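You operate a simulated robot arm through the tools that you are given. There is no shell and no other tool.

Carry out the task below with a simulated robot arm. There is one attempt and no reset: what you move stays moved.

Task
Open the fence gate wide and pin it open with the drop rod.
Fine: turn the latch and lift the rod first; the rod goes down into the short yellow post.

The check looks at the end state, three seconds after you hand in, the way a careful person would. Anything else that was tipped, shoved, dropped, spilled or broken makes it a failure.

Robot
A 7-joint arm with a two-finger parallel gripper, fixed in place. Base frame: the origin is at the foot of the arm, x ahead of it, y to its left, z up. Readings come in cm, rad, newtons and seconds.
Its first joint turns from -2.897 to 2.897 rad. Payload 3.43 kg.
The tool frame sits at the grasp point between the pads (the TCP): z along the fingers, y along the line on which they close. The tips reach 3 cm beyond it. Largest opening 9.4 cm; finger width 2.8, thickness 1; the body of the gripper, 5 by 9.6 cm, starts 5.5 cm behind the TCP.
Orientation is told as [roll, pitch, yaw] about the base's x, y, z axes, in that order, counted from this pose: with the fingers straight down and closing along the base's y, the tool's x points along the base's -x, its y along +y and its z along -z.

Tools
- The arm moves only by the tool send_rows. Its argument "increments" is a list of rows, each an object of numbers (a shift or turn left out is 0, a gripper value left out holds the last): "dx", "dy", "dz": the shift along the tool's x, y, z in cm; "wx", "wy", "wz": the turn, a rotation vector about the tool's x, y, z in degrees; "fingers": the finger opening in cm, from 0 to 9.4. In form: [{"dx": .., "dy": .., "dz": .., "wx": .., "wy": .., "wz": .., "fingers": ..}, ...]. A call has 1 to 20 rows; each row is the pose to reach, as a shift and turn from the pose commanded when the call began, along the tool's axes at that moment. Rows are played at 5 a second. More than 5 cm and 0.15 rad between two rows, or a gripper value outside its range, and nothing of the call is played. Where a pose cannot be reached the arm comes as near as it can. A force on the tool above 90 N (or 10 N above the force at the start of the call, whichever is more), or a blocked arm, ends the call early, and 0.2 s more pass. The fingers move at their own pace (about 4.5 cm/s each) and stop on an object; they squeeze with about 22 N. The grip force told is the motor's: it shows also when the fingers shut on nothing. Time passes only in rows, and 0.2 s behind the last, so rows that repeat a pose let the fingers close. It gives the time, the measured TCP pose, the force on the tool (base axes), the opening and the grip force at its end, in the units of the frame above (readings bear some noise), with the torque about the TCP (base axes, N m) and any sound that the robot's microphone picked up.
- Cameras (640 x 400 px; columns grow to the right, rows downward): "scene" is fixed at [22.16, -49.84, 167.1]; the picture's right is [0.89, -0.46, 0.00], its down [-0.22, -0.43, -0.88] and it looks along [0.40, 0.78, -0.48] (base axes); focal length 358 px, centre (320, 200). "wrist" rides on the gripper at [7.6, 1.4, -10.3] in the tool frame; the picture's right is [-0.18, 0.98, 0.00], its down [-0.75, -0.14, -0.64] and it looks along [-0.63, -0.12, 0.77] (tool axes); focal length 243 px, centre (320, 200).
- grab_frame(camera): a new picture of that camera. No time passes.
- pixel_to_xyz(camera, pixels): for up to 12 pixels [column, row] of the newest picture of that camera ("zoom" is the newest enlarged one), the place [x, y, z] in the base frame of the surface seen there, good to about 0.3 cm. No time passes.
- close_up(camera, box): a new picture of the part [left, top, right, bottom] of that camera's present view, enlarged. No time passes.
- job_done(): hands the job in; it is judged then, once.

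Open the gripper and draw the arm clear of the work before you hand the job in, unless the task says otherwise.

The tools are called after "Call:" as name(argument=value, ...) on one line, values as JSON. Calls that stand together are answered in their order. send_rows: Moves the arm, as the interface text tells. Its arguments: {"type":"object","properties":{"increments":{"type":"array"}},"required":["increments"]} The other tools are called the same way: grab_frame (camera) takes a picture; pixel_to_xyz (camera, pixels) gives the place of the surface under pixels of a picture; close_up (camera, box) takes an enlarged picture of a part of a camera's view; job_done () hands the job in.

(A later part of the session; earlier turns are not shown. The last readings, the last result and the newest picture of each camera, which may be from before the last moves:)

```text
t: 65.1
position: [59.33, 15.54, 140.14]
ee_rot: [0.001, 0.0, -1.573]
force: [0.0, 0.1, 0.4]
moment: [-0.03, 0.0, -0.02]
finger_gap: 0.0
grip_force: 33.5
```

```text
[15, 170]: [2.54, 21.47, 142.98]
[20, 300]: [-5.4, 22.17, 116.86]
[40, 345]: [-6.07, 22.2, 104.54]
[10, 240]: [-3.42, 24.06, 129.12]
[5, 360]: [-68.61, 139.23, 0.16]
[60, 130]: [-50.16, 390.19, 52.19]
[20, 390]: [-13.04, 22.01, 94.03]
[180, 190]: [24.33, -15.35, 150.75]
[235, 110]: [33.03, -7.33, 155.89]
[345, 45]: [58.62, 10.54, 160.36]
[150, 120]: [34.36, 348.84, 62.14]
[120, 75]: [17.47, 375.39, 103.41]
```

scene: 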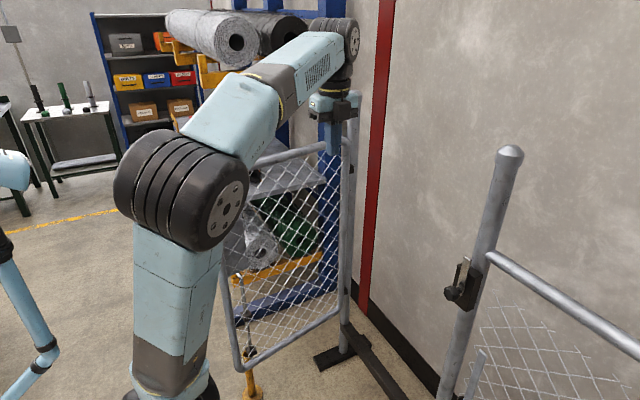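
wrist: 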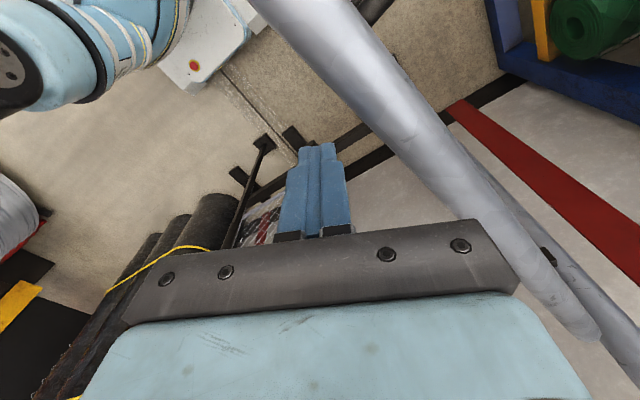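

Something blue stands close to the base at about (−5,22,117). I zoom in on it since the arm would swing past there.

Call:
close_up(camera="scene", box=[0, 130, 160, 400])

Call:
grab_frame(camera="wrist")

```text
1.48 times, centred on (80, 265) of scene
```

zoom: 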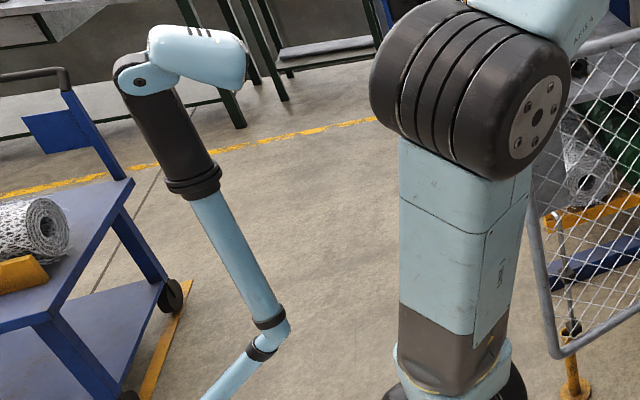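

```text
taken
```

wrist: 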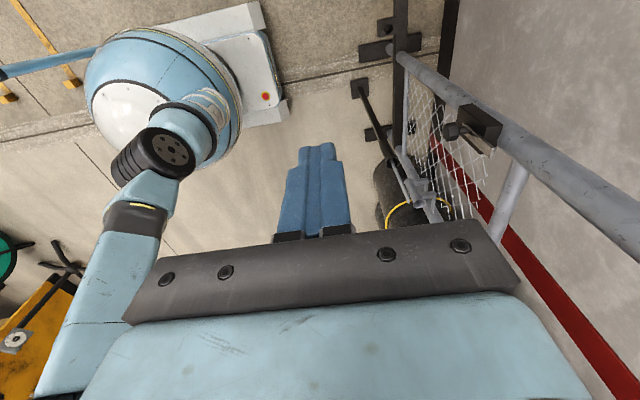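

The object is the robot's own lamp/camera mast next to the base; I need its extents to plan the swing. I measure it.

Call:
pixel_to_xyz(camera="scene", pixels=[[28, 178], [26, 165], [20, 155], [5, 155], [2, 180], [15, 185], [24, 188], [2, 200], [12, 240], [20, 258], [35, 330], [45, 350]])

Call:
pixel_to_xyz(camera="wrist", pixels=[[150, 60], [230, 60], [100, 100], [50, 65], [10, 72], [165, 150], [130, 170], [110, 250], [265, 95], [200, 110], [95, 45], [140, 220]])

```text
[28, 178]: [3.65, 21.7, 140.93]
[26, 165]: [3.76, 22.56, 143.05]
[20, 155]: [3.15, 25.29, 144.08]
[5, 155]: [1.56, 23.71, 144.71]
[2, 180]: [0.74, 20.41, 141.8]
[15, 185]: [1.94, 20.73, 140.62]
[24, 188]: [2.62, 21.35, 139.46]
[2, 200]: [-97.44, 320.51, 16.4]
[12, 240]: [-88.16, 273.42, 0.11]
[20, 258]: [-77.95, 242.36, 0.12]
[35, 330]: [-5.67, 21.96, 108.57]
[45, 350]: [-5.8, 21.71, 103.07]
```

```text
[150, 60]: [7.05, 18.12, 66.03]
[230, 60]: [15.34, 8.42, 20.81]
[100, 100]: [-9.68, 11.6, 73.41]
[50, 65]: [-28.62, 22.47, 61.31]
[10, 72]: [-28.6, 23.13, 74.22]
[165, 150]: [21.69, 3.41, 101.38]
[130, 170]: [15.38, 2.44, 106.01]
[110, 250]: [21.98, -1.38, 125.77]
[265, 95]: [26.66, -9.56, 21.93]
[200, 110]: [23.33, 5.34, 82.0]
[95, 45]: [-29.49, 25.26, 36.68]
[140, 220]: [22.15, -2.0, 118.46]
```

The mast leans from (−28,23,61) to its head at (4,22,142); an elbow-up, in-plane arm stays clear of it. I move back behind the rail: to about (46.5,39,138), with yaw turned to +45° (natural for this azimuth).

Call:
send_rows(increments=[{"dx": 1.38, "dy": -0.75, "dz": 0.1, "wz": -7.9}, {"dx": 2.76, "dy": -1.5, "dz": 0.2, "wz": -15.9}, {"dx": 4.15, "dy": -2.26, "dz": 0.35, "wz": -23.8}, {"dx": 5.53, "dy": -3.0, "dz": 0.5, "wz": -31.8}, {"dx": 6.9, "dy": -3.76, "dz": 0.6, "wz": -39.7}, {"dx": 8.3, "dy": -4.5, "dz": 0.7, "wz": -47.6}, {"dx": 9.7, "dy": -5.27, "dz": 0.8, "wz": -55.6}, {"dx": 11.06, "dy": -6.0, "dz": 0.95, "wz": -63.5}, {"dx": 12.4, "dy": -6.78, "dz": 1.1, "wz": -71.5}, {"dx": 13.8, "dy": -7.5, "dz": 1.2, "wz": -79.4}, {"dx": 15.2, "dy": -8.3, "dz": 1.3, "wz": -87.4}, {"dx": 16.6, "dy": -9.0, "dz": 1.4, "wz": -95.3}, {"dx": 18.0, "dy": -9.8, "dz": 1.5, "wz": -103.2}, {"dx": 19.35, "dy": -10.5, "dz": 1.65, "wz": -111.2}, {"dx": 20.7, "dy": -11.3, "dz": 1.8, "wz": -119.1}, {"dx": 22.1, "dy": -12.0, "dz": 1.9, "wz": -127.1}, {"dx": 23.5, "dy": -12.8, "dz": 2.0, "wz": -135}, {"dx": 23.5, "dy": -12.8, "dz": 2.0, "wz": -135}])

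Call:
grab_frame(camera="scene")

Call:
grab_frame(camera="wrist")

```text
t: 68.9
position: [46.66, 39.15, 138.24]
ee_rot: [0.0, -0.001, 0.787]
force: [0.3, 0.3, -0.4]
moment: [-0.02, 0.01, -0.03]
finger_gap: 0.0
grip_force: 32.7
```

```text
taken
```

scene: 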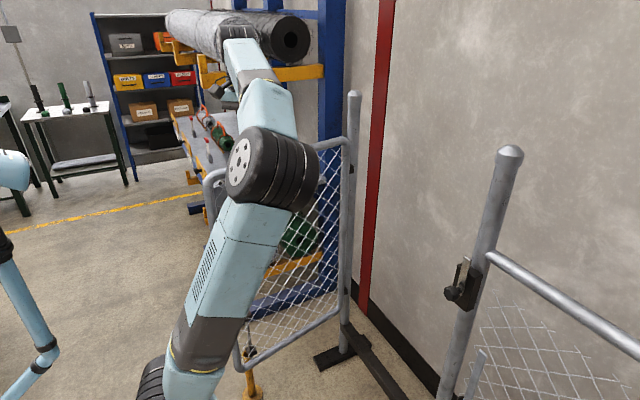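

```text
taken
```

wrist: 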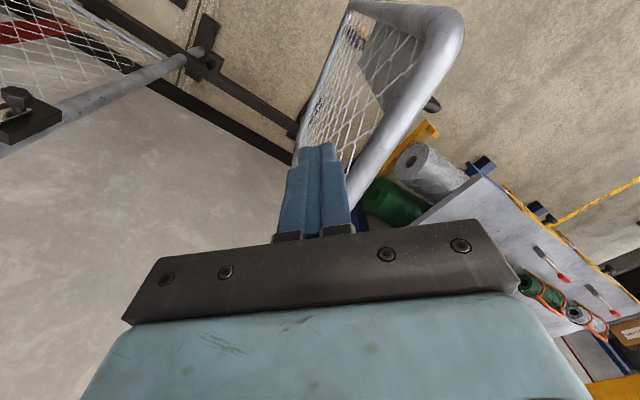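

Reached without trouble (46.7,39.2,138, yaw 45°). I lower the closed fingers behind the rail to TCP z≈124.3.

Call:
send_rows(increments=[{"dz": 3.5}, {"dz": 7}, {"dz": 10.5}, {"dz": 13.9}, {"dz": 13.9}])

Call:
grab_frame(camera="wrist")

Call:
grab_frame(camera="scene")

```text
t: 70.1
position: [46.5, 39.04, 124.32]
ee_rot: [-0.002, 0.0, 0.785]
force: [0.2, -0.3, 0.2]
moment: [0.02, -0.02, 0.03]
finger_gap: 0.0
grip_force: 33.2
```

```text
taken
```

wrist: 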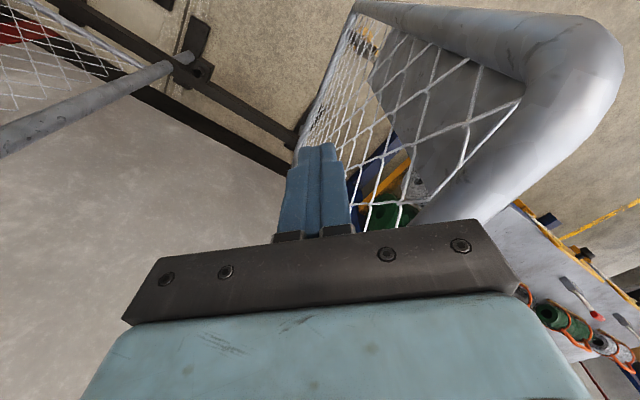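

```text
taken
```

scene: 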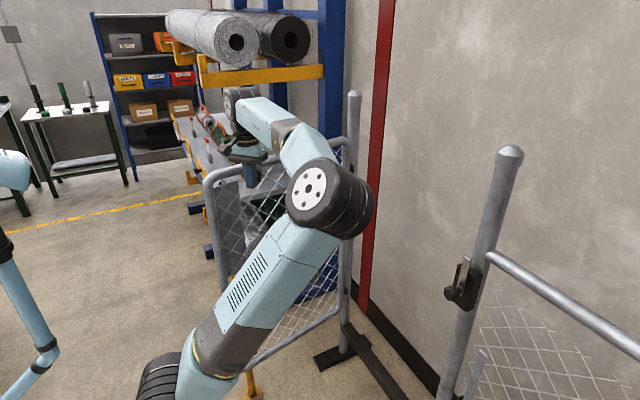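

The fingers are behind the rail. I approach and push slowly to about 84° so the gate doesn't coast too far.

Call:
send_rows(increments=[{"dx": -1.3, "dy": 1.2}, {"dx": -2.5, "dy": 2.39}, {"dx": -3.0, "dy": 2.9}, {"dx": -3.3, "dy": 3.19}, {"dx": -3.65, "dy": 3.78}, {"dx": -4.0, "dy": 4.37}, {"dx": -4.28, "dy": 4.82}, {"dx": -4.57, "dy": 5.28}, {"dx": -4.86, "dy": 5.73}, {"dx": -5.16, "dy": 6.18}, {"dx": -5.46, "dy": 6.63}, {"dx": -5.6, "dy": 6.85}, {"dx": -5.76, "dy": 7.07}, {"dx": -5.76, "dy": 7.07}])

Call:
grab_frame(camera="wrist")

Call:
grab_frame(camera="scene")

```text
t: 73.1
position: [46.7, 41.66, 124.36]
ee_rot: [0.0, -0.002, 0.786]
force: [-0.1, 0.4, 0.1]
moment: [-0.01, 0.01, -0.02]
finger_gap: 0.01
grip_force: 33.5
out of reach, approached as far as the arm can: row 2, 3, 4, 5, 6, 7, 8, 9, 10, 11, 12, 13, 14
```

```text
taken
```

wrist: 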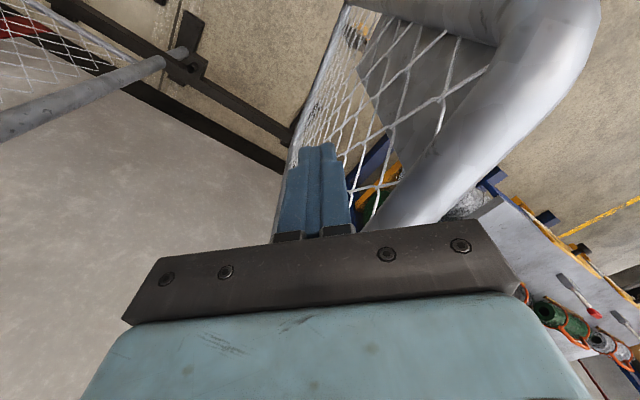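

```text
taken
```

scene: 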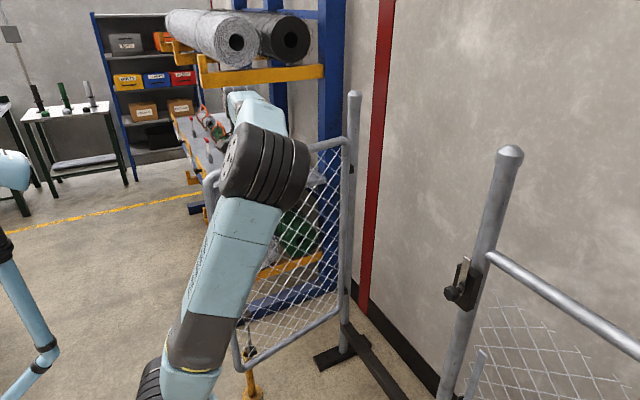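

The arm again stops at azimuth ≈42° whatever the yaw, so this elbow-right posture limits it. I lift off and go back to the (59,15.5,140), yaw −90° pose, from where I'll take the tilted-tool posture that had the elbow at the back.

Call:
send_rows(increments=[{"dx": 0.8, "dy": -0.8, "dz": -3.5}, {"dx": 1.5, "dy": -1.5, "dz": -7, "wz": 4}, {"dx": 2.0, "dy": -3, "dz": -10.5, "wz": 12}, {"dx": 2.3, "dy": -5, "dz": -14, "wz": 20}, {"dx": 2.7, "dy": -7, "dz": -15, "wz": 28}, {"dx": 3.1, "dy": -9, "dz": -15.5, "wz": 36}, {"dx": 3.5, "dy": -11, "dz": -15.7, "wz": 44}, {"dx": 3.9, "dy": -13, "dz": -15.7, "wz": 52}, {"dx": 4.3, "dy": -15, "dz": -15.7, "wz": 60}, {"dx": 4.7, "dy": -17, "dz": -15.7, "wz": 68}, {"dx": 5.2, "dy": -19, "dz": -15.7, "wz": 76}, {"dx": 5.7, "dy": -21, "dz": -15.7, "wz": 84}, {"dx": 6.3, "dy": -23, "dz": -15.7, "wz": 92}, {"dx": 7.0, "dy": -24.5, "dz": -15.7, "wz": 100}, {"dx": 8.0, "dy": -26, "dz": -15.7, "wz": 108}, {"dx": 9.0, "dy": -27, "dz": -15.7, "wz": 116}, {"dx": 9.4, "dy": -27.4, "dz": -15.7, "wz": 124}, {"dx": 9.55, "dy": -27.5, "dz": -15.7, "wz": 132}, {"dx": 9.55, "dy": -27.5, "dz": -15.7, "wz": 135}])

Call:
grab_frame(camera="scene")

Call:
grab_frame(camera="wrist")

```text
t: 77.1
position: [59.16, 15.62, 139.83]
ee_rot: [0.002, 0.0, -1.571]
force: [0.5, 0.5, 0.1]
moment: [0.0, 0.04, 0.01]
finger_gap: 0.0
grip_force: 32.8
```

```text
taken
```

scene: 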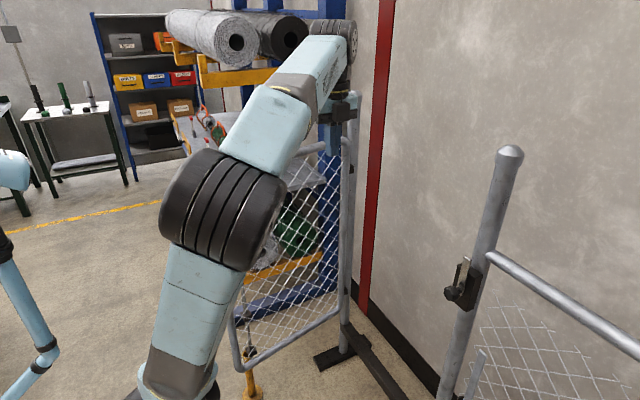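

```text
taken
```

wrist: 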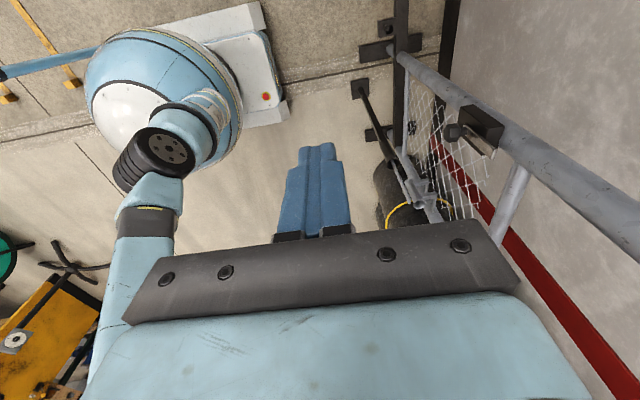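

I now tilt the tool forward by 38° and go down to (62,17,111), the earlier pose with the elbow at the back.

Call:
send_rows(increments=[{"dx": 0.15, "dy": 0.4, "dz": 3.5, "wx": -4.8}, {"dx": 0.3, "dy": 0.75, "dz": 7.1, "wx": -9.6}, {"dx": 0.45, "dy": 1.1, "dz": 10.7, "wx": -14.3}, {"dx": 0.6, "dy": 1.5, "dz": 14.2, "wx": -19.1}, {"dx": 0.75, "dy": 1.9, "dz": 17.8, "wx": -23.9}, {"dx": 0.9, "dy": 2.25, "dz": 21.4, "wx": -28.7}, {"dx": 1.05, "dy": 2.6, "dz": 25, "wx": -33.4}, {"dx": 1.2, "dy": 3.0, "dz": 28.5, "wx": -38.2}, {"dx": 1.2, "dy": 3.0, "dz": 28.5, "wx": -38.2}])

Call:
grab_frame(camera="scene")

```text
t: 79.1
position: [62.43, 16.94, 111.67]
ee_rot: [0.67, 0.002, -1.571]
force: [0.9, 0.1, -0.6]
moment: [0.03, -0.01, -0.01]
finger_gap: 0.02
grip_force: 33.3
```

```text
taken
```

scene: 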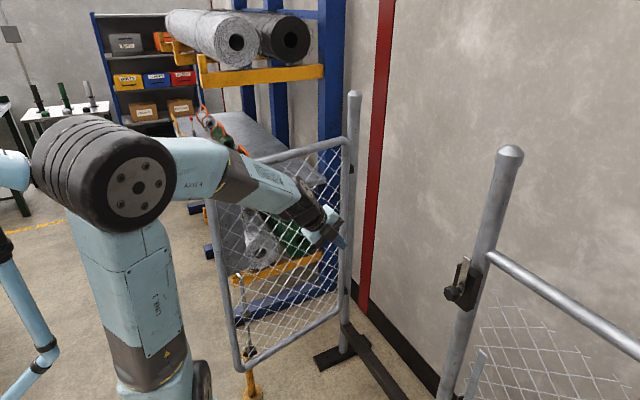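

The elbow is now up and back — the standard posture. I measure elbow and upper arm to see the clearance to the mast when turning left.

Call:
pixel_to_xyz(camera="scene", pixels=[[138, 188], [100, 130], [60, 140], [45, 180], [90, 220], [120, 240], [140, 340], [165, 385], [205, 165], [180, 150], [250, 170], [310, 215]])

Call:
grab_frame(camera="wrist")

```text
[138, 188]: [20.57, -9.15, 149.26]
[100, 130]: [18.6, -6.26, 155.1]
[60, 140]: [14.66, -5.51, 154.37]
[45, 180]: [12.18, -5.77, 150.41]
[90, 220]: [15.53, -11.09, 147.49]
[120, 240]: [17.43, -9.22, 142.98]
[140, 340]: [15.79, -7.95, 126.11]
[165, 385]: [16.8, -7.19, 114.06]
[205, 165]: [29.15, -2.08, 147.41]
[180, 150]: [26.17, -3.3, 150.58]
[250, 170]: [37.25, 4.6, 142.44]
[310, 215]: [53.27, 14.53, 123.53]
```

```text
taken
```

wrist: 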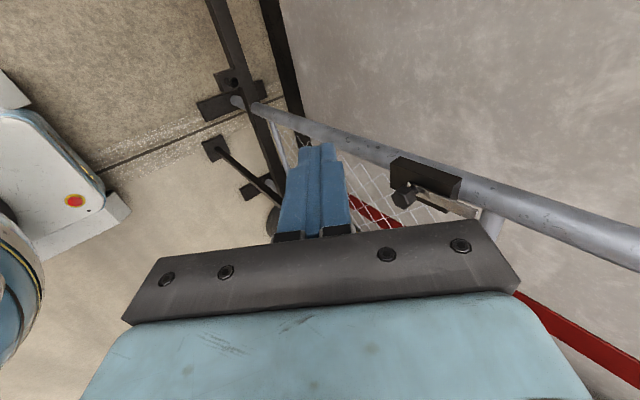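

The upper arm is upright at about (15,0) with the elbow at (15,−2,147). I make a small rigid turn of +10° about the base axis to see how shoulder and elbow move.

Call:
send_rows(increments=[{"dx": 2.6, "dy": -0.7, "dz": -0.55, "wy": 1.55, "wz": -1.96}, {"dx": 5.25, "dy": -1.45, "dz": -1.15, "wy": 3.1, "wz": -3.92}, {"dx": 7.9, "dy": -2.25, "dz": -1.78, "wy": 4.65, "wz": -5.88}, {"dx": 10.58, "dy": -3.05, "dz": -2.42, "wy": 6.21, "wz": -7.84}, {"dx": 10.58, "dy": -3.05, "dz": -2.42, "wy": 6.21, "wz": -7.84}])

Call:
grab_frame(camera="scene")

```text
t: 80.3
position: [58.37, 27.75, 111.45]
ee_rot: [0.669, 0.001, -1.394]
force: [0.2, -0.6, -1.1]
moment: [0.01, 0.03, -0.04]
finger_gap: 0.03
grip_force: 33.2
```

```text
taken
```

scene: 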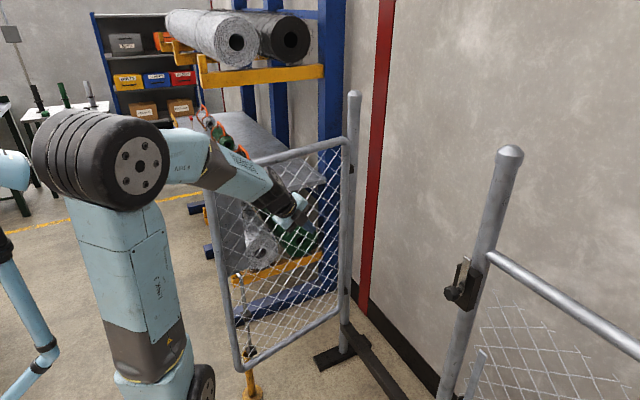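

The turn worked. I measure the elbow/shoulder again.

Call:
pixel_to_xyz(camera="scene", pixels=[[140, 165], [95, 125], [60, 140], [45, 170], [90, 200], [120, 230], [140, 340], [165, 385], [205, 385], [190, 160], [235, 180], [160, 280]])

```text
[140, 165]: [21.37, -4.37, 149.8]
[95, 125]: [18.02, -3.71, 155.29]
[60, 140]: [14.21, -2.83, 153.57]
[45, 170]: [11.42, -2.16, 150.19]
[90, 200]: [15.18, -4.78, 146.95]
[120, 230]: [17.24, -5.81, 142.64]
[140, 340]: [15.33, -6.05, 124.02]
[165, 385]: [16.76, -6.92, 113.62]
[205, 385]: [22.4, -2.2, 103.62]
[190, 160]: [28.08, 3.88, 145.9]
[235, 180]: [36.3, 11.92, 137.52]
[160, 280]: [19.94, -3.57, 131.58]
```

Turning left works in this posture (elbow face only moved a few cm and stays ~20 cm from the mast). I now go lower and inward to about (46,30,90) with heading 35°, staying on the robot side of the leaf.

Call:
send_rows(increments=[{"dx": 0.55, "dy": -2.8, "dz": 1.2, "wy": 1.94, "wz": -2.45}, {"dx": 1.1, "dy": -5.65, "dz": 2.4, "wy": 3.88, "wz": -4.9}, {"dx": 1.64, "dy": -8.5, "dz": 3.6, "wy": 5.8, "wz": -7.35}, {"dx": 2.18, "dy": -11.3, "dz": 4.75, "wy": 7.75, "wz": -9.8}, {"dx": 2.73, "dy": -14.1, "dz": 5.9, "wy": 9.7, "wz": -12.25}, {"dx": 3.28, "dy": -17.0, "dz": 7.1, "wy": 11.6, "wz": -14.7}, {"dx": 3.82, "dy": -19.8, "dz": 8.3, "wy": 13.6, "wz": -17.15}, {"dx": 4.37, "dy": -22.6, "dz": 9.5, "wy": 15.5, "wz": -19.6}, {"dx": 4.37, "dy": -22.6, "dz": 9.5, "wy": 15.5, "wz": -19.6}])

Call:
grab_frame(camera="scene")

Call:
grab_frame(camera="wrist")

```text
t: 82.3
position: [49.21, 33.56, 91.2]
ee_rot: [0.666, 0.0, -0.96]
force: [0.4, 0.0, -0.1]
moment: [-0.03, -0.03, 0.01]
finger_gap: 0.0
grip_force: 33.2
out of reach, approached as far as the arm can: row 6, 7, 8, 9
```

```text
taken
```

scene: 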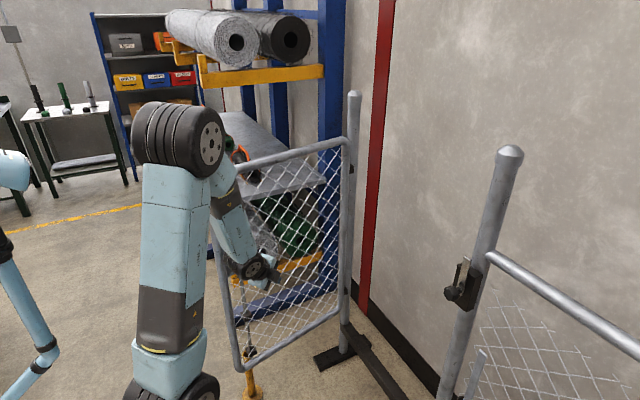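

```text
taken
```

wrist: 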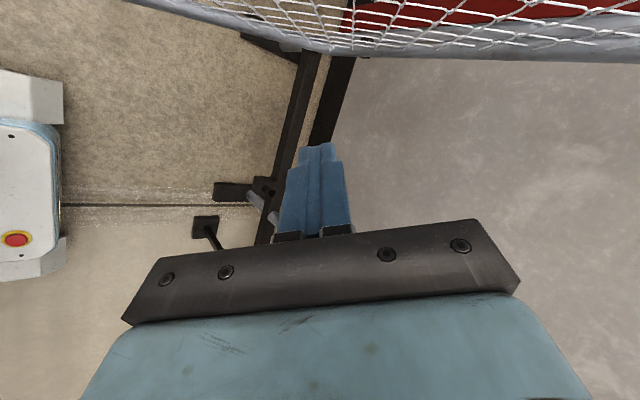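

The fold limit stops me at r≈60, so passing the leaf's end needs the gate further open first. In this better posture I go up to (44,33,132) with a steeper tool and will push the rail on to ~88°.

Call:
send_rows(increments=[{"dx": 0.21, "dy": 1.8, "dz": -2.9, "wx": 2}, {"dx": 0.43, "dy": 3.6, "dz": -5.8, "wx": 4}, {"dx": 0.64, "dy": 5.4, "dz": -8.7, "wx": 6}, {"dx": 0.86, "dy": 7.2, "dz": -11.6, "wx": 8}, {"dx": 1.07, "dy": 9.0, "dz": -14.5, "wx": 10}, {"dx": 1.29, "dy": 10.8, "dz": -17.5, "wx": 12}, {"dx": 1.5, "dy": 12.6, "dz": -20.4, "wx": 14.5}, {"dx": 1.71, "dy": 14.4, "dz": -23.3, "wx": 17}, {"dx": 1.93, "dy": 16.2, "dz": -26.2, "wx": 19}, {"dx": 2.14, "dy": 18.0, "dz": -29.1, "wx": 21}, {"dx": 2.36, "dy": 19.8, "dz": -32.0, "wx": 23}, {"dx": 2.57, "dy": 21.6, "dz": -34.9, "wx": 25}, {"dx": 2.57, "dy": 21.6, "dz": -34.9, "wx": 25}])

Call:
grab_frame(camera="scene")

Call:
grab_frame(camera="wrist")

```text
t: 85.1
position: [43.89, 32.99, 131.99]
ee_rot: [0.233, -0.001, -0.96]
force: [0.2, 0.1, 0.4]
moment: [0.03, -0.01, 0.0]
finger_gap: 0.0
grip_force: 33.1
```

```text
taken
```

scene: 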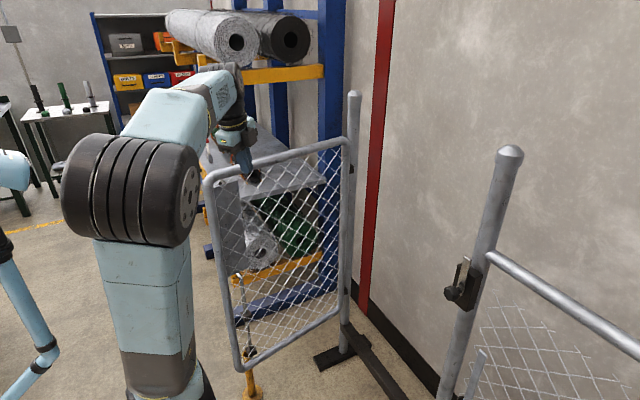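

```text
taken
```

wrist: 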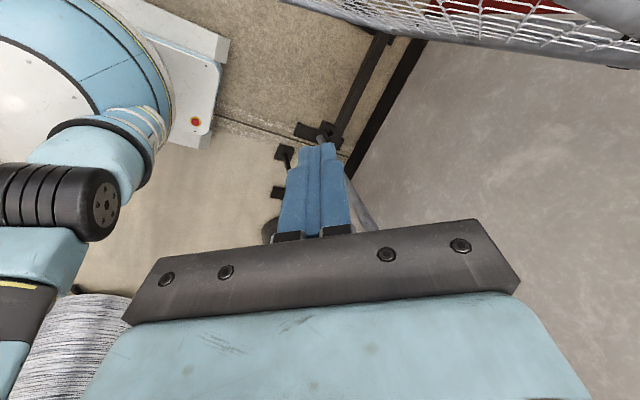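

The standard posture is kept (elbow back, clear of mast). I come in behind the rail at z≈124 and begin pushing gently to 80°.

Call:
send_rows(increments=[{"dx": 1.73, "dy": 1.84, "dz": 0.44}, {"dx": 3.46, "dy": 3.67, "dz": 0.87}, {"dx": 4.0, "dy": 3.75, "dz": 2.9}, {"dx": 4.52, "dy": 3.83, "dz": 5.01}, {"dx": 4.64, "dy": 3.66, "dz": 6.9}, {"dx": 4.76, "dy": 3.49, "dz": 8.73}, {"dx": 5.7, "dy": 4.3, "dz": 8.93}, {"dx": 6.63, "dy": 5.12, "dz": 9.12}, {"dx": 6.9, "dy": 6.2, "dz": 9.38}, {"dx": 7.54, "dy": 6.42, "dz": 9.43}, {"dx": 8.18, "dy": 6.65, "dz": 9.48}, {"dx": 8.18, "dy": 6.65, "dz": 9.48}])

Call:
grab_frame(camera="scene")

Call:
grab_frame(camera="wrist")

```text
t: 87.7
position: [46.38, 44.61, 124.13]
ee_rot: [0.232, -0.001, -0.959]
force: [0.1, -0.5, 0.4]
moment: [0.03, 0.01, 0.04]
finger_gap: 0.0
grip_force: 33.3
```

```text
taken
```

scene: 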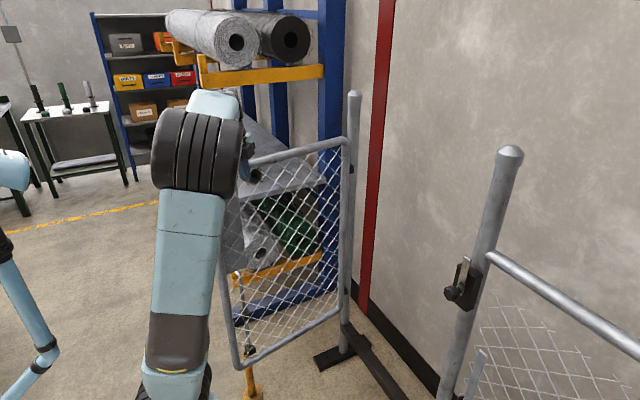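

```text
taken
```

wrist: 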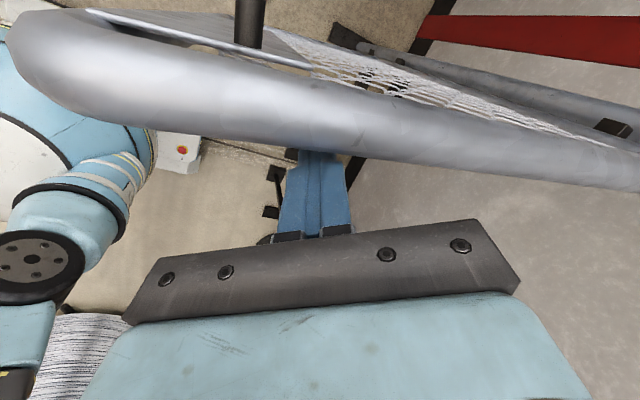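

The arm passed the earlier limit. I push on slowly to about 86°.

Call:
send_rows(increments=[{"dx": 0.37, "dy": 0.15, "dz": 0.03}, {"dx": 0.75, "dy": 0.3, "dz": 0.07}, {"dx": 1.12, "dy": 0.44, "dz": 0.1}, {"dx": 1.5, "dy": 0.59, "dz": 0.14}, {"dx": 1.86, "dy": 0.75, "dz": 0.17}, {"dx": 2.23, "dy": 0.9, "dz": 0.21}, {"dx": 2.6, "dy": 1.06, "dz": 0.25}, {"dx": 2.97, "dy": 1.22, "dz": 0.29}, {"dx": 3.34, "dy": 1.39, "dz": 0.33}, {"dx": 3.7, "dy": 1.56, "dz": 0.37}, {"dx": 4.0, "dy": 1.7, "dz": 0.41}, {"dx": 4.2, "dy": 1.8, "dz": 0.43}, {"dx": 4.42, "dy": 1.9, "dz": 0.45}, {"dx": 4.42, "dy": 1.9, "dz": 0.45}])

Call:
grab_frame(camera="scene")

Call:
close_up(camera="scene", box=[205, 310, 285, 390])

```text
t: 90.7
position: [46.14, 45.43, 124.14]
ee_rot: [0.231, 0.001, -0.96]
force: [-0.8, -0.4, 0.3]
moment: [-0.01, -0.01, -0.03]
finger_gap: 0.03
grip_force: 32.5
out of reach, approached as far as the arm can: row 3, 4, 5, 6, 7, 8, 9, 10, 11, 12, 13, 14
```

```text
taken
```

scene: 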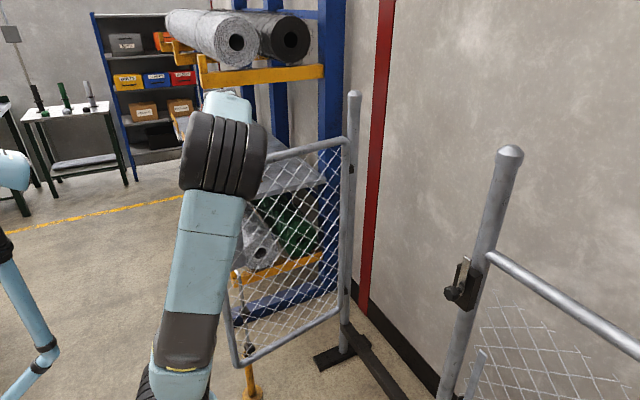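

```text
5.00 times, centred on (245, 350) of scene
```

zoom: 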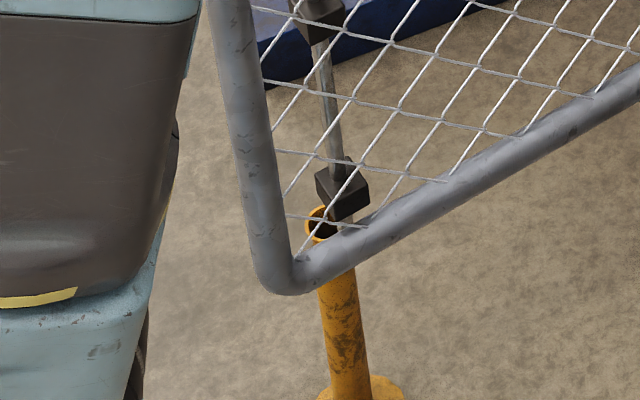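

The arm stalls again near azimuth 44° — J1 must be near its limit in this (elbow-right) branch; an elbow-left branch, like the one at t=8, should allow going further left. I retreat to (59,15.6,140) with the tool down.

Call:
send_rows(increments=[{"dx": -1.64, "dy": -0.89, "dz": -1.24}, {"dx": -3.28, "dy": -1.09, "dz": -5.39}, {"dx": -4.1, "dy": -0.74, "dz": -9.43}, {"dx": -4.91, "dy": -0.39, "dz": -13.45}, {"dx": -8.3, "dy": -0.67, "dz": -13.9, "wx": 1.6, "wy": -1, "wz": 4.3}, {"dx": -11.7, "dy": -0.95, "dz": -14.35, "wx": 3.3, "wy": -2, "wz": 8.5}, {"dx": -15.0, "dy": -1.23, "dz": -14.8, "wx": 5, "wy": -3, "wz": 12.8}, {"dx": -18.4, "dy": -1.5, "dz": -15.25, "wx": 6.6, "wy": -4, "wz": 17}, {"dx": -21.8, "dy": -1.8, "dz": -15.7, "wx": 8.3, "wy": -5, "wz": 21.3}, {"dx": -25.2, "dy": -2.06, "dz": -16.15, "wx": 9.9, "wy": -6, "wz": 25.6}, {"dx": -28.5, "dy": -2.34, "dz": -16.6, "wx": 11.6, "wy": -7, "wz": 29.8}, {"dx": -31.9, "dy": -2.62, "dz": -17.05, "wx": 13.2, "wy": -8, "wz": 34.1}, {"dx": -31.9, "dy": -2.62, "dz": -17.05, "wx": 13.2, "wy": -8, "wz": 34.1}])

Call:
grab_frame(camera="scene")

```text
t: 93.5
position: [59.37, 15.33, 140.16]
ee_rot: [0.016, -0.066, -1.567]
force: [0.4, -0.1, 0.3]
moment: [-0.02, 0.03, 0.04]
finger_gap: 0.02
grip_force: 33.0
```

```text
taken
```

scene: 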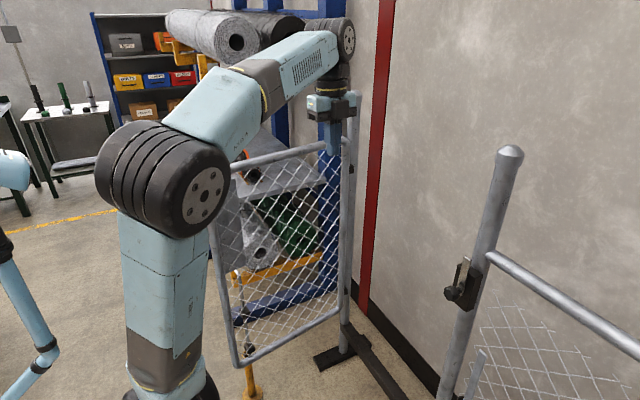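

Gate is at ≈80° now and the elbow is back near upright. I tilt the tool forward again down to about (62.5,17,111).

Call:
send_rows(increments=[{"dx": 0.15, "dy": 0.4, "dz": 3.5, "wx": -4.8, "wy": 0.5}, {"dx": 0.3, "dy": 0.75, "dz": 7.1, "wx": -9.6, "wy": 1}, {"dx": 0.45, "dy": 1.1, "dz": 10.7, "wx": -14.3, "wy": 1.5}, {"dx": 0.6, "dy": 1.5, "dz": 14.2, "wx": -19.1, "wy": 2}, {"dx": 0.75, "dy": 1.9, "dz": 17.8, "wx": -23.9, "wy": 2.5}, {"dx": 0.9, "dy": 2.25, "dz": 21.4, "wx": -28.7, "wy": 3}, {"dx": 1.05, "dy": 2.6, "dz": 25, "wx": -33.4, "wy": 3.5}, {"dx": 1.2, "dy": 3.0, "dz": 28.5, "wx": -38.2, "wy": 3.8}, {"dx": 1.2, "dy": 3.0, "dz": 28.5, "wx": -38.2, "wy": 3.8}])

Call:
grab_frame(camera="scene")

```text
t: 95.5
position: [62.87, 14.82, 111.73]
ee_rot: [0.683, -0.005, -1.544]
force: [0.2, -0.1, -0.6]
moment: [-0.06, -0.01, -0.01]
finger_gap: 0.0
grip_force: 33.1
```

```text
taken
```

scene: 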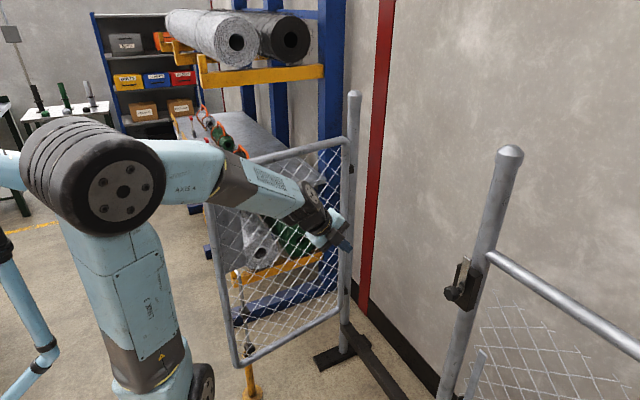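

Elbow is further back, near the initial posture. Now I roll the tool −90° (closing axis horizontal again) while moving to (67,7,112).

Call:
send_rows(increments=[{"dx": -0.67, "dy": 0.26, "dz": 0.21, "wz": -7.5}, {"dx": -1.33, "dy": 0.52, "dz": 0.42, "wz": -15}, {"dx": -2.0, "dy": 0.78, "dz": 0.63, "wz": -22.5}, {"dx": -2.67, "dy": 1.03, "dz": 0.83, "wz": -30}, {"dx": -3.33, "dy": 1.3, "dz": 1.04, "wz": -37.5}, {"dx": -4.0, "dy": 1.55, "dz": 1.25, "wz": -45}, {"dx": -4.67, "dy": 1.8, "dz": 1.46, "wz": -52.5}, {"dx": -5.33, "dy": 2.07, "dz": 1.67, "wz": -60}, {"dx": -6.0, "dy": 2.33, "dz": 1.88, "wz": -67.5}, {"dx": -6.67, "dy": 2.58, "dz": 2.08, "wz": -75}, {"dx": -7.33, "dy": 2.84, "dz": 2.29, "wz": -82.5}, {"dx": -8.0, "dy": 3.1, "dz": 2.5, "wz": -90}, {"dx": -8.0, "dy": 3.1, "dz": 2.5, "wz": -90}])

Call:
grab_frame(camera="scene")

```text
t: 98.3
position: [66.92, 6.79, 111.72]
ee_rot: [-0.008, -0.681, 0.034]
force: [0.6, -0.1, -0.1]
moment: [0.05, 0.01, 0.01]
finger_gap: 0.01
grip_force: 32.9
```

```text
taken
```

scene: 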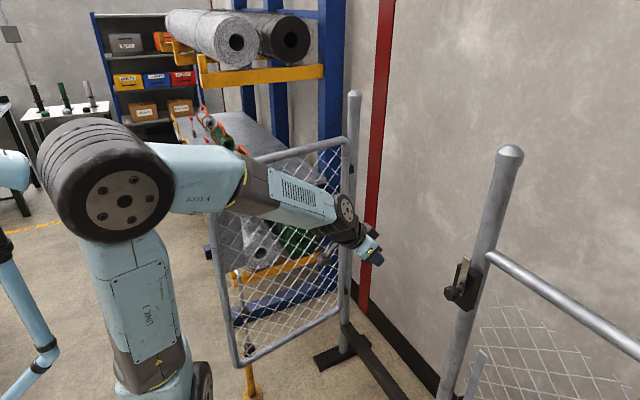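

Orientation is now like at t=6 (tilt 51°). I repeat the moves that gave elbow-left: level the tool at about (78,3,106), in the now open doorway area.

Call:
send_rows(increments=[{"dx": -0.65, "dy": -1.2, "dz": 0.4, "wy": -5.2}, {"dx": -1.3, "dy": -2.4, "dz": 0.8, "wy": -10.5}, {"dx": -1.9, "dy": -3.6, "dz": 1.2, "wy": -15.7}, {"dx": -2.58, "dy": -4.8, "dz": 1.58, "wy": -21}, {"dx": -3.0, "dy": -4.6, "dz": 3.2, "wy": -26}, {"dx": -3.4, "dy": -4.5, "dz": 4.9, "wy": -31}, {"dx": -3.8, "dy": -4.3, "dz": 6.5, "wy": -36}, {"dx": -4.2, "dy": -4.1, "dz": 8.1, "wy": -41}, {"dx": -4.6, "dy": -3.9, "dz": 9.8, "wy": -46}, {"dx": -5.03, "dy": -3.8, "dz": 11.41, "wy": -51}, {"dx": -5.03, "dy": -3.8, "dz": 11.41, "wy": -51}])

Call:
grab_frame(camera="scene")

```text
t: 100.7
position: [78.09, 3.39, 105.78]
ee_rot: [-1.748, -1.567, 1.773]
force: [-0.4, 1.5, -0.7]
moment: [0.0, 0.01, 0.04]
finger_gap: 0.0
grip_force: 33.0
out of reach, approached as far as the arm can: row 3, 4
```

```text
taken
```

scene: 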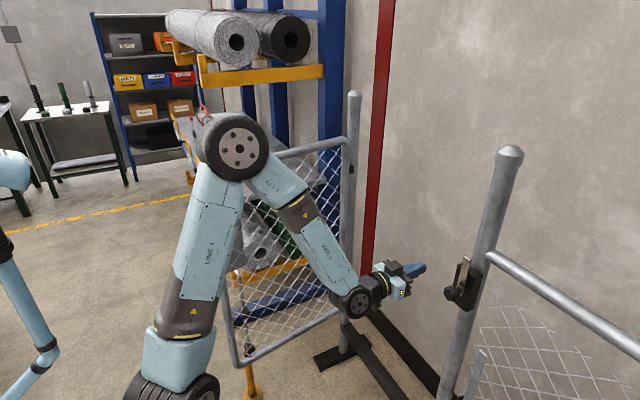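

The elbow is now on the left at (235,150) px. I measure it.

Call:
pixel_to_xyz(camera="scene", pixels=[[240, 150], [215, 125], [205, 145], [225, 175], [205, 240], [180, 340], [170, 385], [270, 175], [320, 250], [360, 302], [190, 310], [210, 385]])

Call:
grab_frame(camera="wrist")

```text
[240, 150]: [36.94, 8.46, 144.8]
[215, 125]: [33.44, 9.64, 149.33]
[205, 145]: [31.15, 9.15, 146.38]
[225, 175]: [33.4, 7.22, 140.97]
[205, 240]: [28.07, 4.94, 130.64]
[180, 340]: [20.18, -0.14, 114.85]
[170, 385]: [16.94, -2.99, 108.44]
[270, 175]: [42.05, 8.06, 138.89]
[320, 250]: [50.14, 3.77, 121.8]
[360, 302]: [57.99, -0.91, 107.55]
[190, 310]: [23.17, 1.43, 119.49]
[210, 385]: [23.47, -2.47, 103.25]
```

```text
taken
```

wrist: 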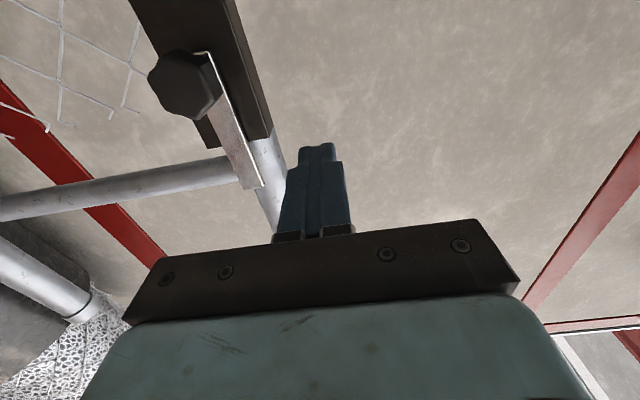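

Upper arm leans toward azimuth ~29° (elbow ≈(36,14,143)), a good branch. I raise the level tool to about (64,17,136) with heading 20°, then continue left over the gate.

Call:
send_rows(increments=[{"dx": -3.3, "dy": 1.5, "dz": -1.5, "wx": -2.2}, {"dx": -6.7, "dy": 3.1, "dz": -3.1, "wx": -4.4}, {"dx": -10, "dy": 4.7, "dz": -4.7, "wx": -6.6}, {"dx": -13.3, "dy": 6.2, "dz": -6.2, "wx": -8.9}, {"dx": -16.7, "dy": 7.8, "dz": -7.8, "wx": -11}, {"dx": -20, "dy": 9.3, "dz": -9.3, "wx": -13.3}, {"dx": -23.3, "dy": 10.9, "dz": -10.9, "wx": -15.5}, {"dx": -26.7, "dy": 12.4, "dz": -12.4, "wx": -17.8}, {"dx": -30, "dy": 14, "dz": -14, "wx": -20}, {"dx": -30, "dy": 14, "dz": -14, "wx": -20}])

Call:
grab_frame(camera="scene")

```text
t: 102.9
position: [63.69, 17.05, 135.94]
ee_rot: [-1.3, -1.564, 1.676]
force: [0.7, 0.3, 0.4]
moment: [-0.01, -0.03, 0.01]
finger_gap: 0.02
grip_force: 33.1
```

```text
taken
```

scene: 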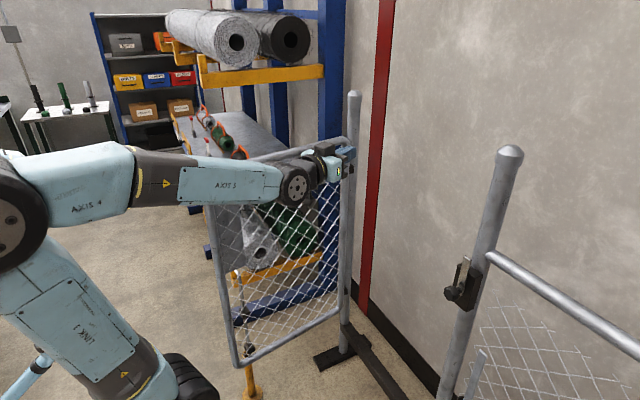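

The elbow is now leaning back with the forearm reaching forward — the classic posture. I rotate the whole arm left about the base axis (28°) while rising to z≈141, passing above the gate rail.

Call:
send_rows(increments=[{"dx": -1.2, "dy": 4.61, "dz": 0.43, "wx": -4}, {"dx": -2.4, "dy": 9.21, "dz": 0.47, "wx": -8}, {"dx": -3.6, "dy": 13.8, "dz": 0.18, "wx": -12}, {"dx": -4.8, "dy": 18.36, "dz": -0.39, "wx": -16}, {"dx": -5.2, "dy": 22.9, "dz": -1.29, "wx": -20}, {"dx": -5.2, "dy": 27.27, "dz": -2.57, "wx": -24}, {"dx": -5.2, "dy": 31.6, "dz": -4.08, "wx": -28}, {"dx": -5.2, "dy": 31.6, "dz": -4.08, "wx": -28}])

Call:
grab_frame(camera="scene")

```text
t: 104.7
position: [48.13, 45.17, 140.8]
ee_rot: [-0.843, -1.566, 1.706]
force: [-0.2, -0.4, 1.1]
moment: [-0.04, 0.01, 0.01]
finger_gap: 0.02
grip_force: 33.2
```

```text
taken
```

scene: 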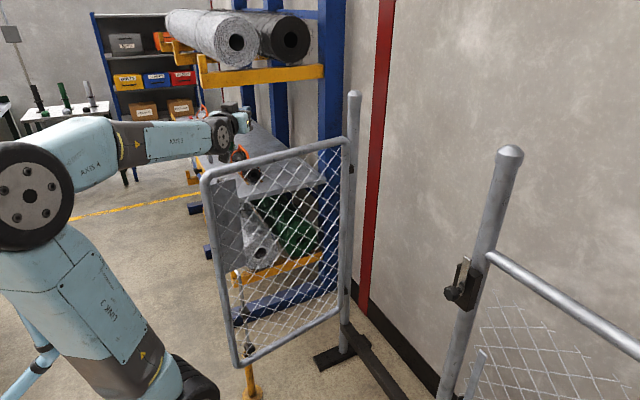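

This posture rotates freely past the former limit. I measure the gate angle, rod and post again from the clear scene view.

Call:
close_up(camera="scene", box=[200, 250, 290, 390])

Call:
pixel_to_xyz(camera="zoom", pixels=[[337, 250], [332, 165], [328, 105], [322, 82], [320, 280], [335, 360], [340, 270], [300, 300], [275, 200], [355, 290], [345, 300], [330, 280]])

Call:
pixel_to_xyz(camera="scene", pixels=[[225, 170], [250, 162], [300, 149], [340, 140], [212, 200], [225, 300], [235, 350], [20, 195], [60, 150], [220, 135], [215, 175], [300, 330]])

```text
2.86 times, centred on (245, 320) of scene
```

zoom: 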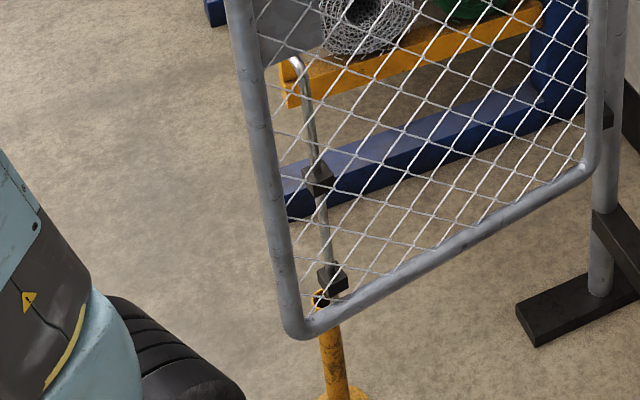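

```text
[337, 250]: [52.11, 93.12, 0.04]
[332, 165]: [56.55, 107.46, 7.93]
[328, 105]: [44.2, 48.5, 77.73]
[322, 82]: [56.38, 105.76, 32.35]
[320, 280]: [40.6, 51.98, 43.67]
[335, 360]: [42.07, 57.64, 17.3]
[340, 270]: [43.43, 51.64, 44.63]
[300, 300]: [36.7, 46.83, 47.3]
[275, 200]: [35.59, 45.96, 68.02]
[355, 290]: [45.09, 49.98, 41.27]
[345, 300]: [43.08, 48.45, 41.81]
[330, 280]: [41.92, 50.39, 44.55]
```

```text
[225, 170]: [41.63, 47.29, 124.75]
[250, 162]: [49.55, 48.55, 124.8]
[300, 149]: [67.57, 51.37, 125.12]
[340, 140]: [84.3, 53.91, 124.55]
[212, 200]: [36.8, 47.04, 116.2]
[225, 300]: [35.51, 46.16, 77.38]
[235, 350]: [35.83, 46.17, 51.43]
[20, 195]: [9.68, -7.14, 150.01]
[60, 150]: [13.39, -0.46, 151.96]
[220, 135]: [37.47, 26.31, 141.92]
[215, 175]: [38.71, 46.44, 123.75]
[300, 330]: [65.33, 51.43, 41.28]
```

Gate is at 81.2°, so the ball should be near (42,59,82). Before turning further I check shoulder and upper-arm location versus the mast.

Call:
pixel_to_xyz(camera="scene", pixels=[[170, 370], [200, 390], [110, 310], [60, 250], [150, 350], [30, 160], [55, 200], [100, 140], [170, 140], [15, 340], [35, 345], [45, 380]])

Call:
close_up(camera="scene", box=[0, 100, 240, 400])

Call:
grab_frame(camera="wrist")

```text
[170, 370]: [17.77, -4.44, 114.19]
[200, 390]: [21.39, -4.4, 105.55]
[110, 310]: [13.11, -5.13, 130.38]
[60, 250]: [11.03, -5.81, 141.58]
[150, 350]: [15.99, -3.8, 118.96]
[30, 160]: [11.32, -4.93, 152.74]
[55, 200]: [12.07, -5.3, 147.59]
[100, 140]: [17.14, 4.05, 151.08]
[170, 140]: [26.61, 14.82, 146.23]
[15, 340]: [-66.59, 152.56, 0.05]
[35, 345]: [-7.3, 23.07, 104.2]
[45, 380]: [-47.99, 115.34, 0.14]
```

```text
1.33 times, centred on (120, 250) of scene
```

zoom: 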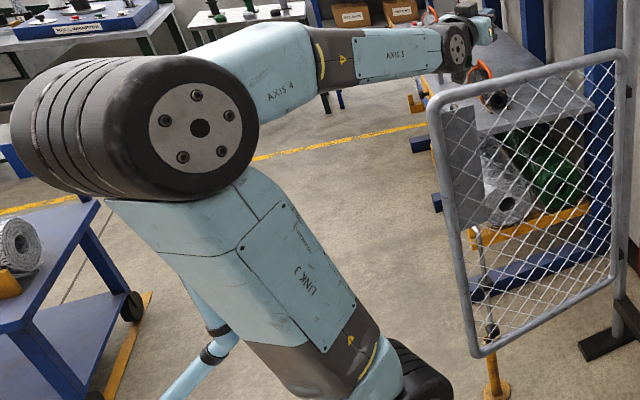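

```text
taken
```

wrist: 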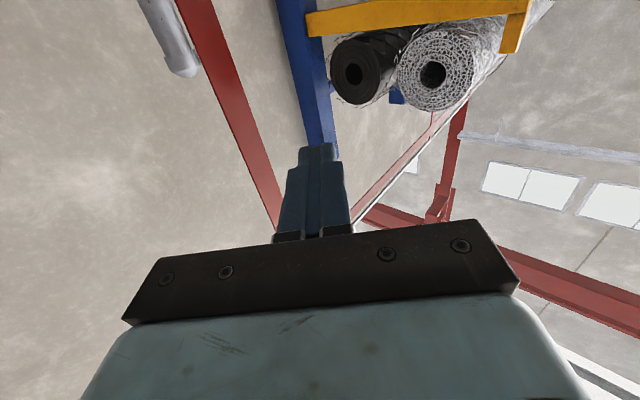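

Shoulder stays near (15,0) and the arm stays clear of the mast. Now, in this posture, I lower the level tool behind the rail at about (46.5,36.7,124), heading 70°, to push the gate the remaining 9°.

Call:
send_rows(increments=[{"dx": 1, "dy": -1.65, "dz": -2.54, "wx": -4}, {"dx": 3, "dy": -3.3, "dz": -5.07, "wx": -8}, {"dx": 7, "dy": -4.3, "dz": -6.85, "wx": -12}, {"dx": 11, "dy": -4.47, "dz": -7.36, "wx": -16}, {"dx": 14.5, "dy": -4.32, "dz": -7.49, "wx": -20}, {"dx": 16.8, "dy": -4.32, "dz": -7.49, "wx": -20}, {"dx": 16.8, "dy": -4.32, "dz": -7.49, "wx": -20}])

Call:
grab_frame(camera="scene")

Call:
grab_frame(camera="wrist")

```text
t: 106.3
position: [46.89, 36.47, 124.08]
ee_rot: [-0.468, -1.564, 1.682]
force: [0.3, 0.3, 0.5]
moment: [-0.02, 0.03, 0.0]
finger_gap: 0.01
grip_force: 32.9
```

```text
taken
```

scene: 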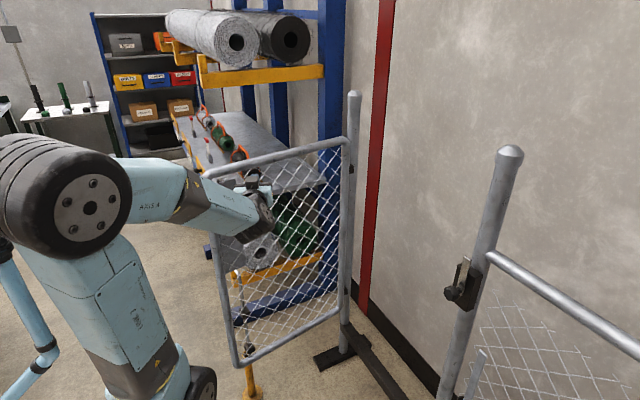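

```text
taken
```

wrist: 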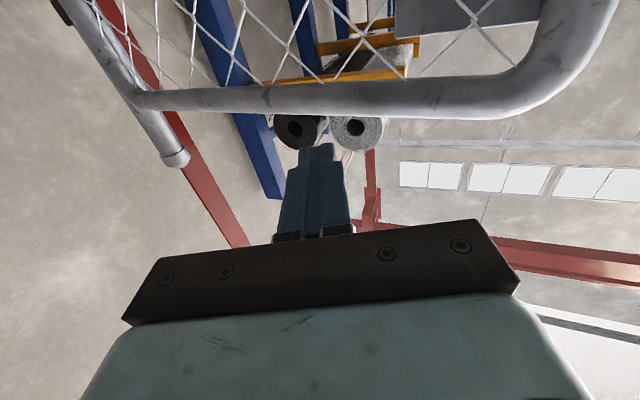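

Fingers are behind the rail at its height. I push slowly in +y so the gate goes to about 88°.

Call:
send_rows(increments=[{"dy": 1.22, "dz": 3.28}, {"dy": 2.27, "dz": 6.09}, {"dy": 2.62, "dz": 7.03}, {"dy": 2.9, "dz": 7.78}, {"dy": 3.18, "dz": 8.53}, {"dy": 3.46, "dz": 9.28}, {"dy": 3.7, "dz": 9.93}, {"dy": 3.87, "dz": 10.4}, {"dy": 4.05, "dz": 10.87}, {"dy": 4.22, "dz": 11.34}, {"dy": 4.36, "dz": 11.71}, {"dy": 4.5, "dz": 12.09}, {"dy": 4.61, "dz": 12.37}, {"dy": 4.61, "dz": 12.37}])

Call:
grab_frame(camera="scene")

Call:
close_up(camera="scene", box=[205, 290, 295, 390])

```text
t: 109.3
position: [46.66, 49.74, 124.05]
ee_rot: [-0.507, -1.566, 1.718]
force: [-0.3, -1.0, 1.0]
moment: [0.01, -0.02, 0.02]
finger_gap: 0.0
grip_force: 32.8
```

```text
taken
```

scene: 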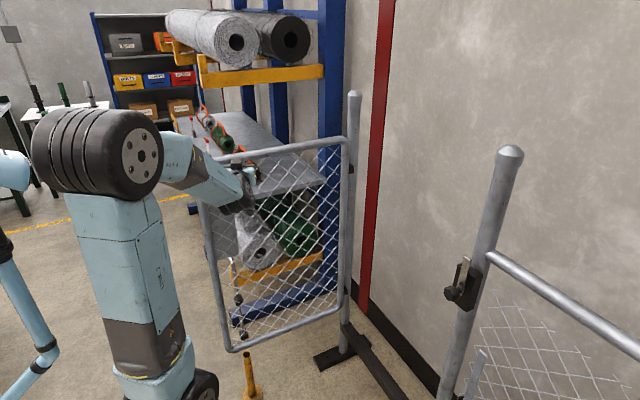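

```text
4.00 times, centred on (250, 340) of scene
```

zoom: 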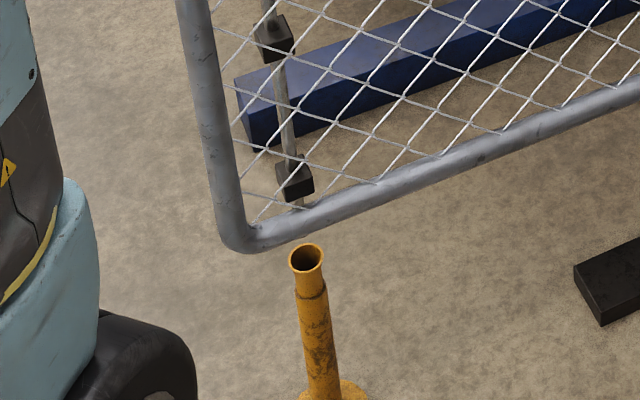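

The gate moved on; the yellow post's open rim is now fully visible at zoom (305,258). I measure rod, guide, rail and rim.

Call:
pixel_to_xyz(camera="zoom", pixels=[[305, 258], [290, 258], [322, 258], [305, 246], [305, 270], [294, 180], [300, 190], [290, 130], [285, 90], [297, 205], [270, 40], [268, 10]])

Call:
pixel_to_xyz(camera="scene", pixels=[[215, 163], [260, 155], [300, 148], [340, 139], [232, 345], [280, 338], [330, 318], [225, 280], [238, 300], [245, 250]])

```text
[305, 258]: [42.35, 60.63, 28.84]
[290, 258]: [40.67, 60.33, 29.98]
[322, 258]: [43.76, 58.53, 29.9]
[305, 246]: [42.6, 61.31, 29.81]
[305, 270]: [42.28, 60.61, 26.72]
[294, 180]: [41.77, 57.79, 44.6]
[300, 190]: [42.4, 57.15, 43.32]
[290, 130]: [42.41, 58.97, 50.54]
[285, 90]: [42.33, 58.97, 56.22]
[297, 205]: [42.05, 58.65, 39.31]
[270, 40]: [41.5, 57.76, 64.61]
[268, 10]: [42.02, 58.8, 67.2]
```

```text
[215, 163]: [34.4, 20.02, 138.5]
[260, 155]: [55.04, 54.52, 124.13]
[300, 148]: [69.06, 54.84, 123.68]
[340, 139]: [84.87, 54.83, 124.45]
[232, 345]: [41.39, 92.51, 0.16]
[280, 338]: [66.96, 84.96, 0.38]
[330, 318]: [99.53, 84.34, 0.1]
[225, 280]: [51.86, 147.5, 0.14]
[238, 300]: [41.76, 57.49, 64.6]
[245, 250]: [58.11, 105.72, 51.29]
```

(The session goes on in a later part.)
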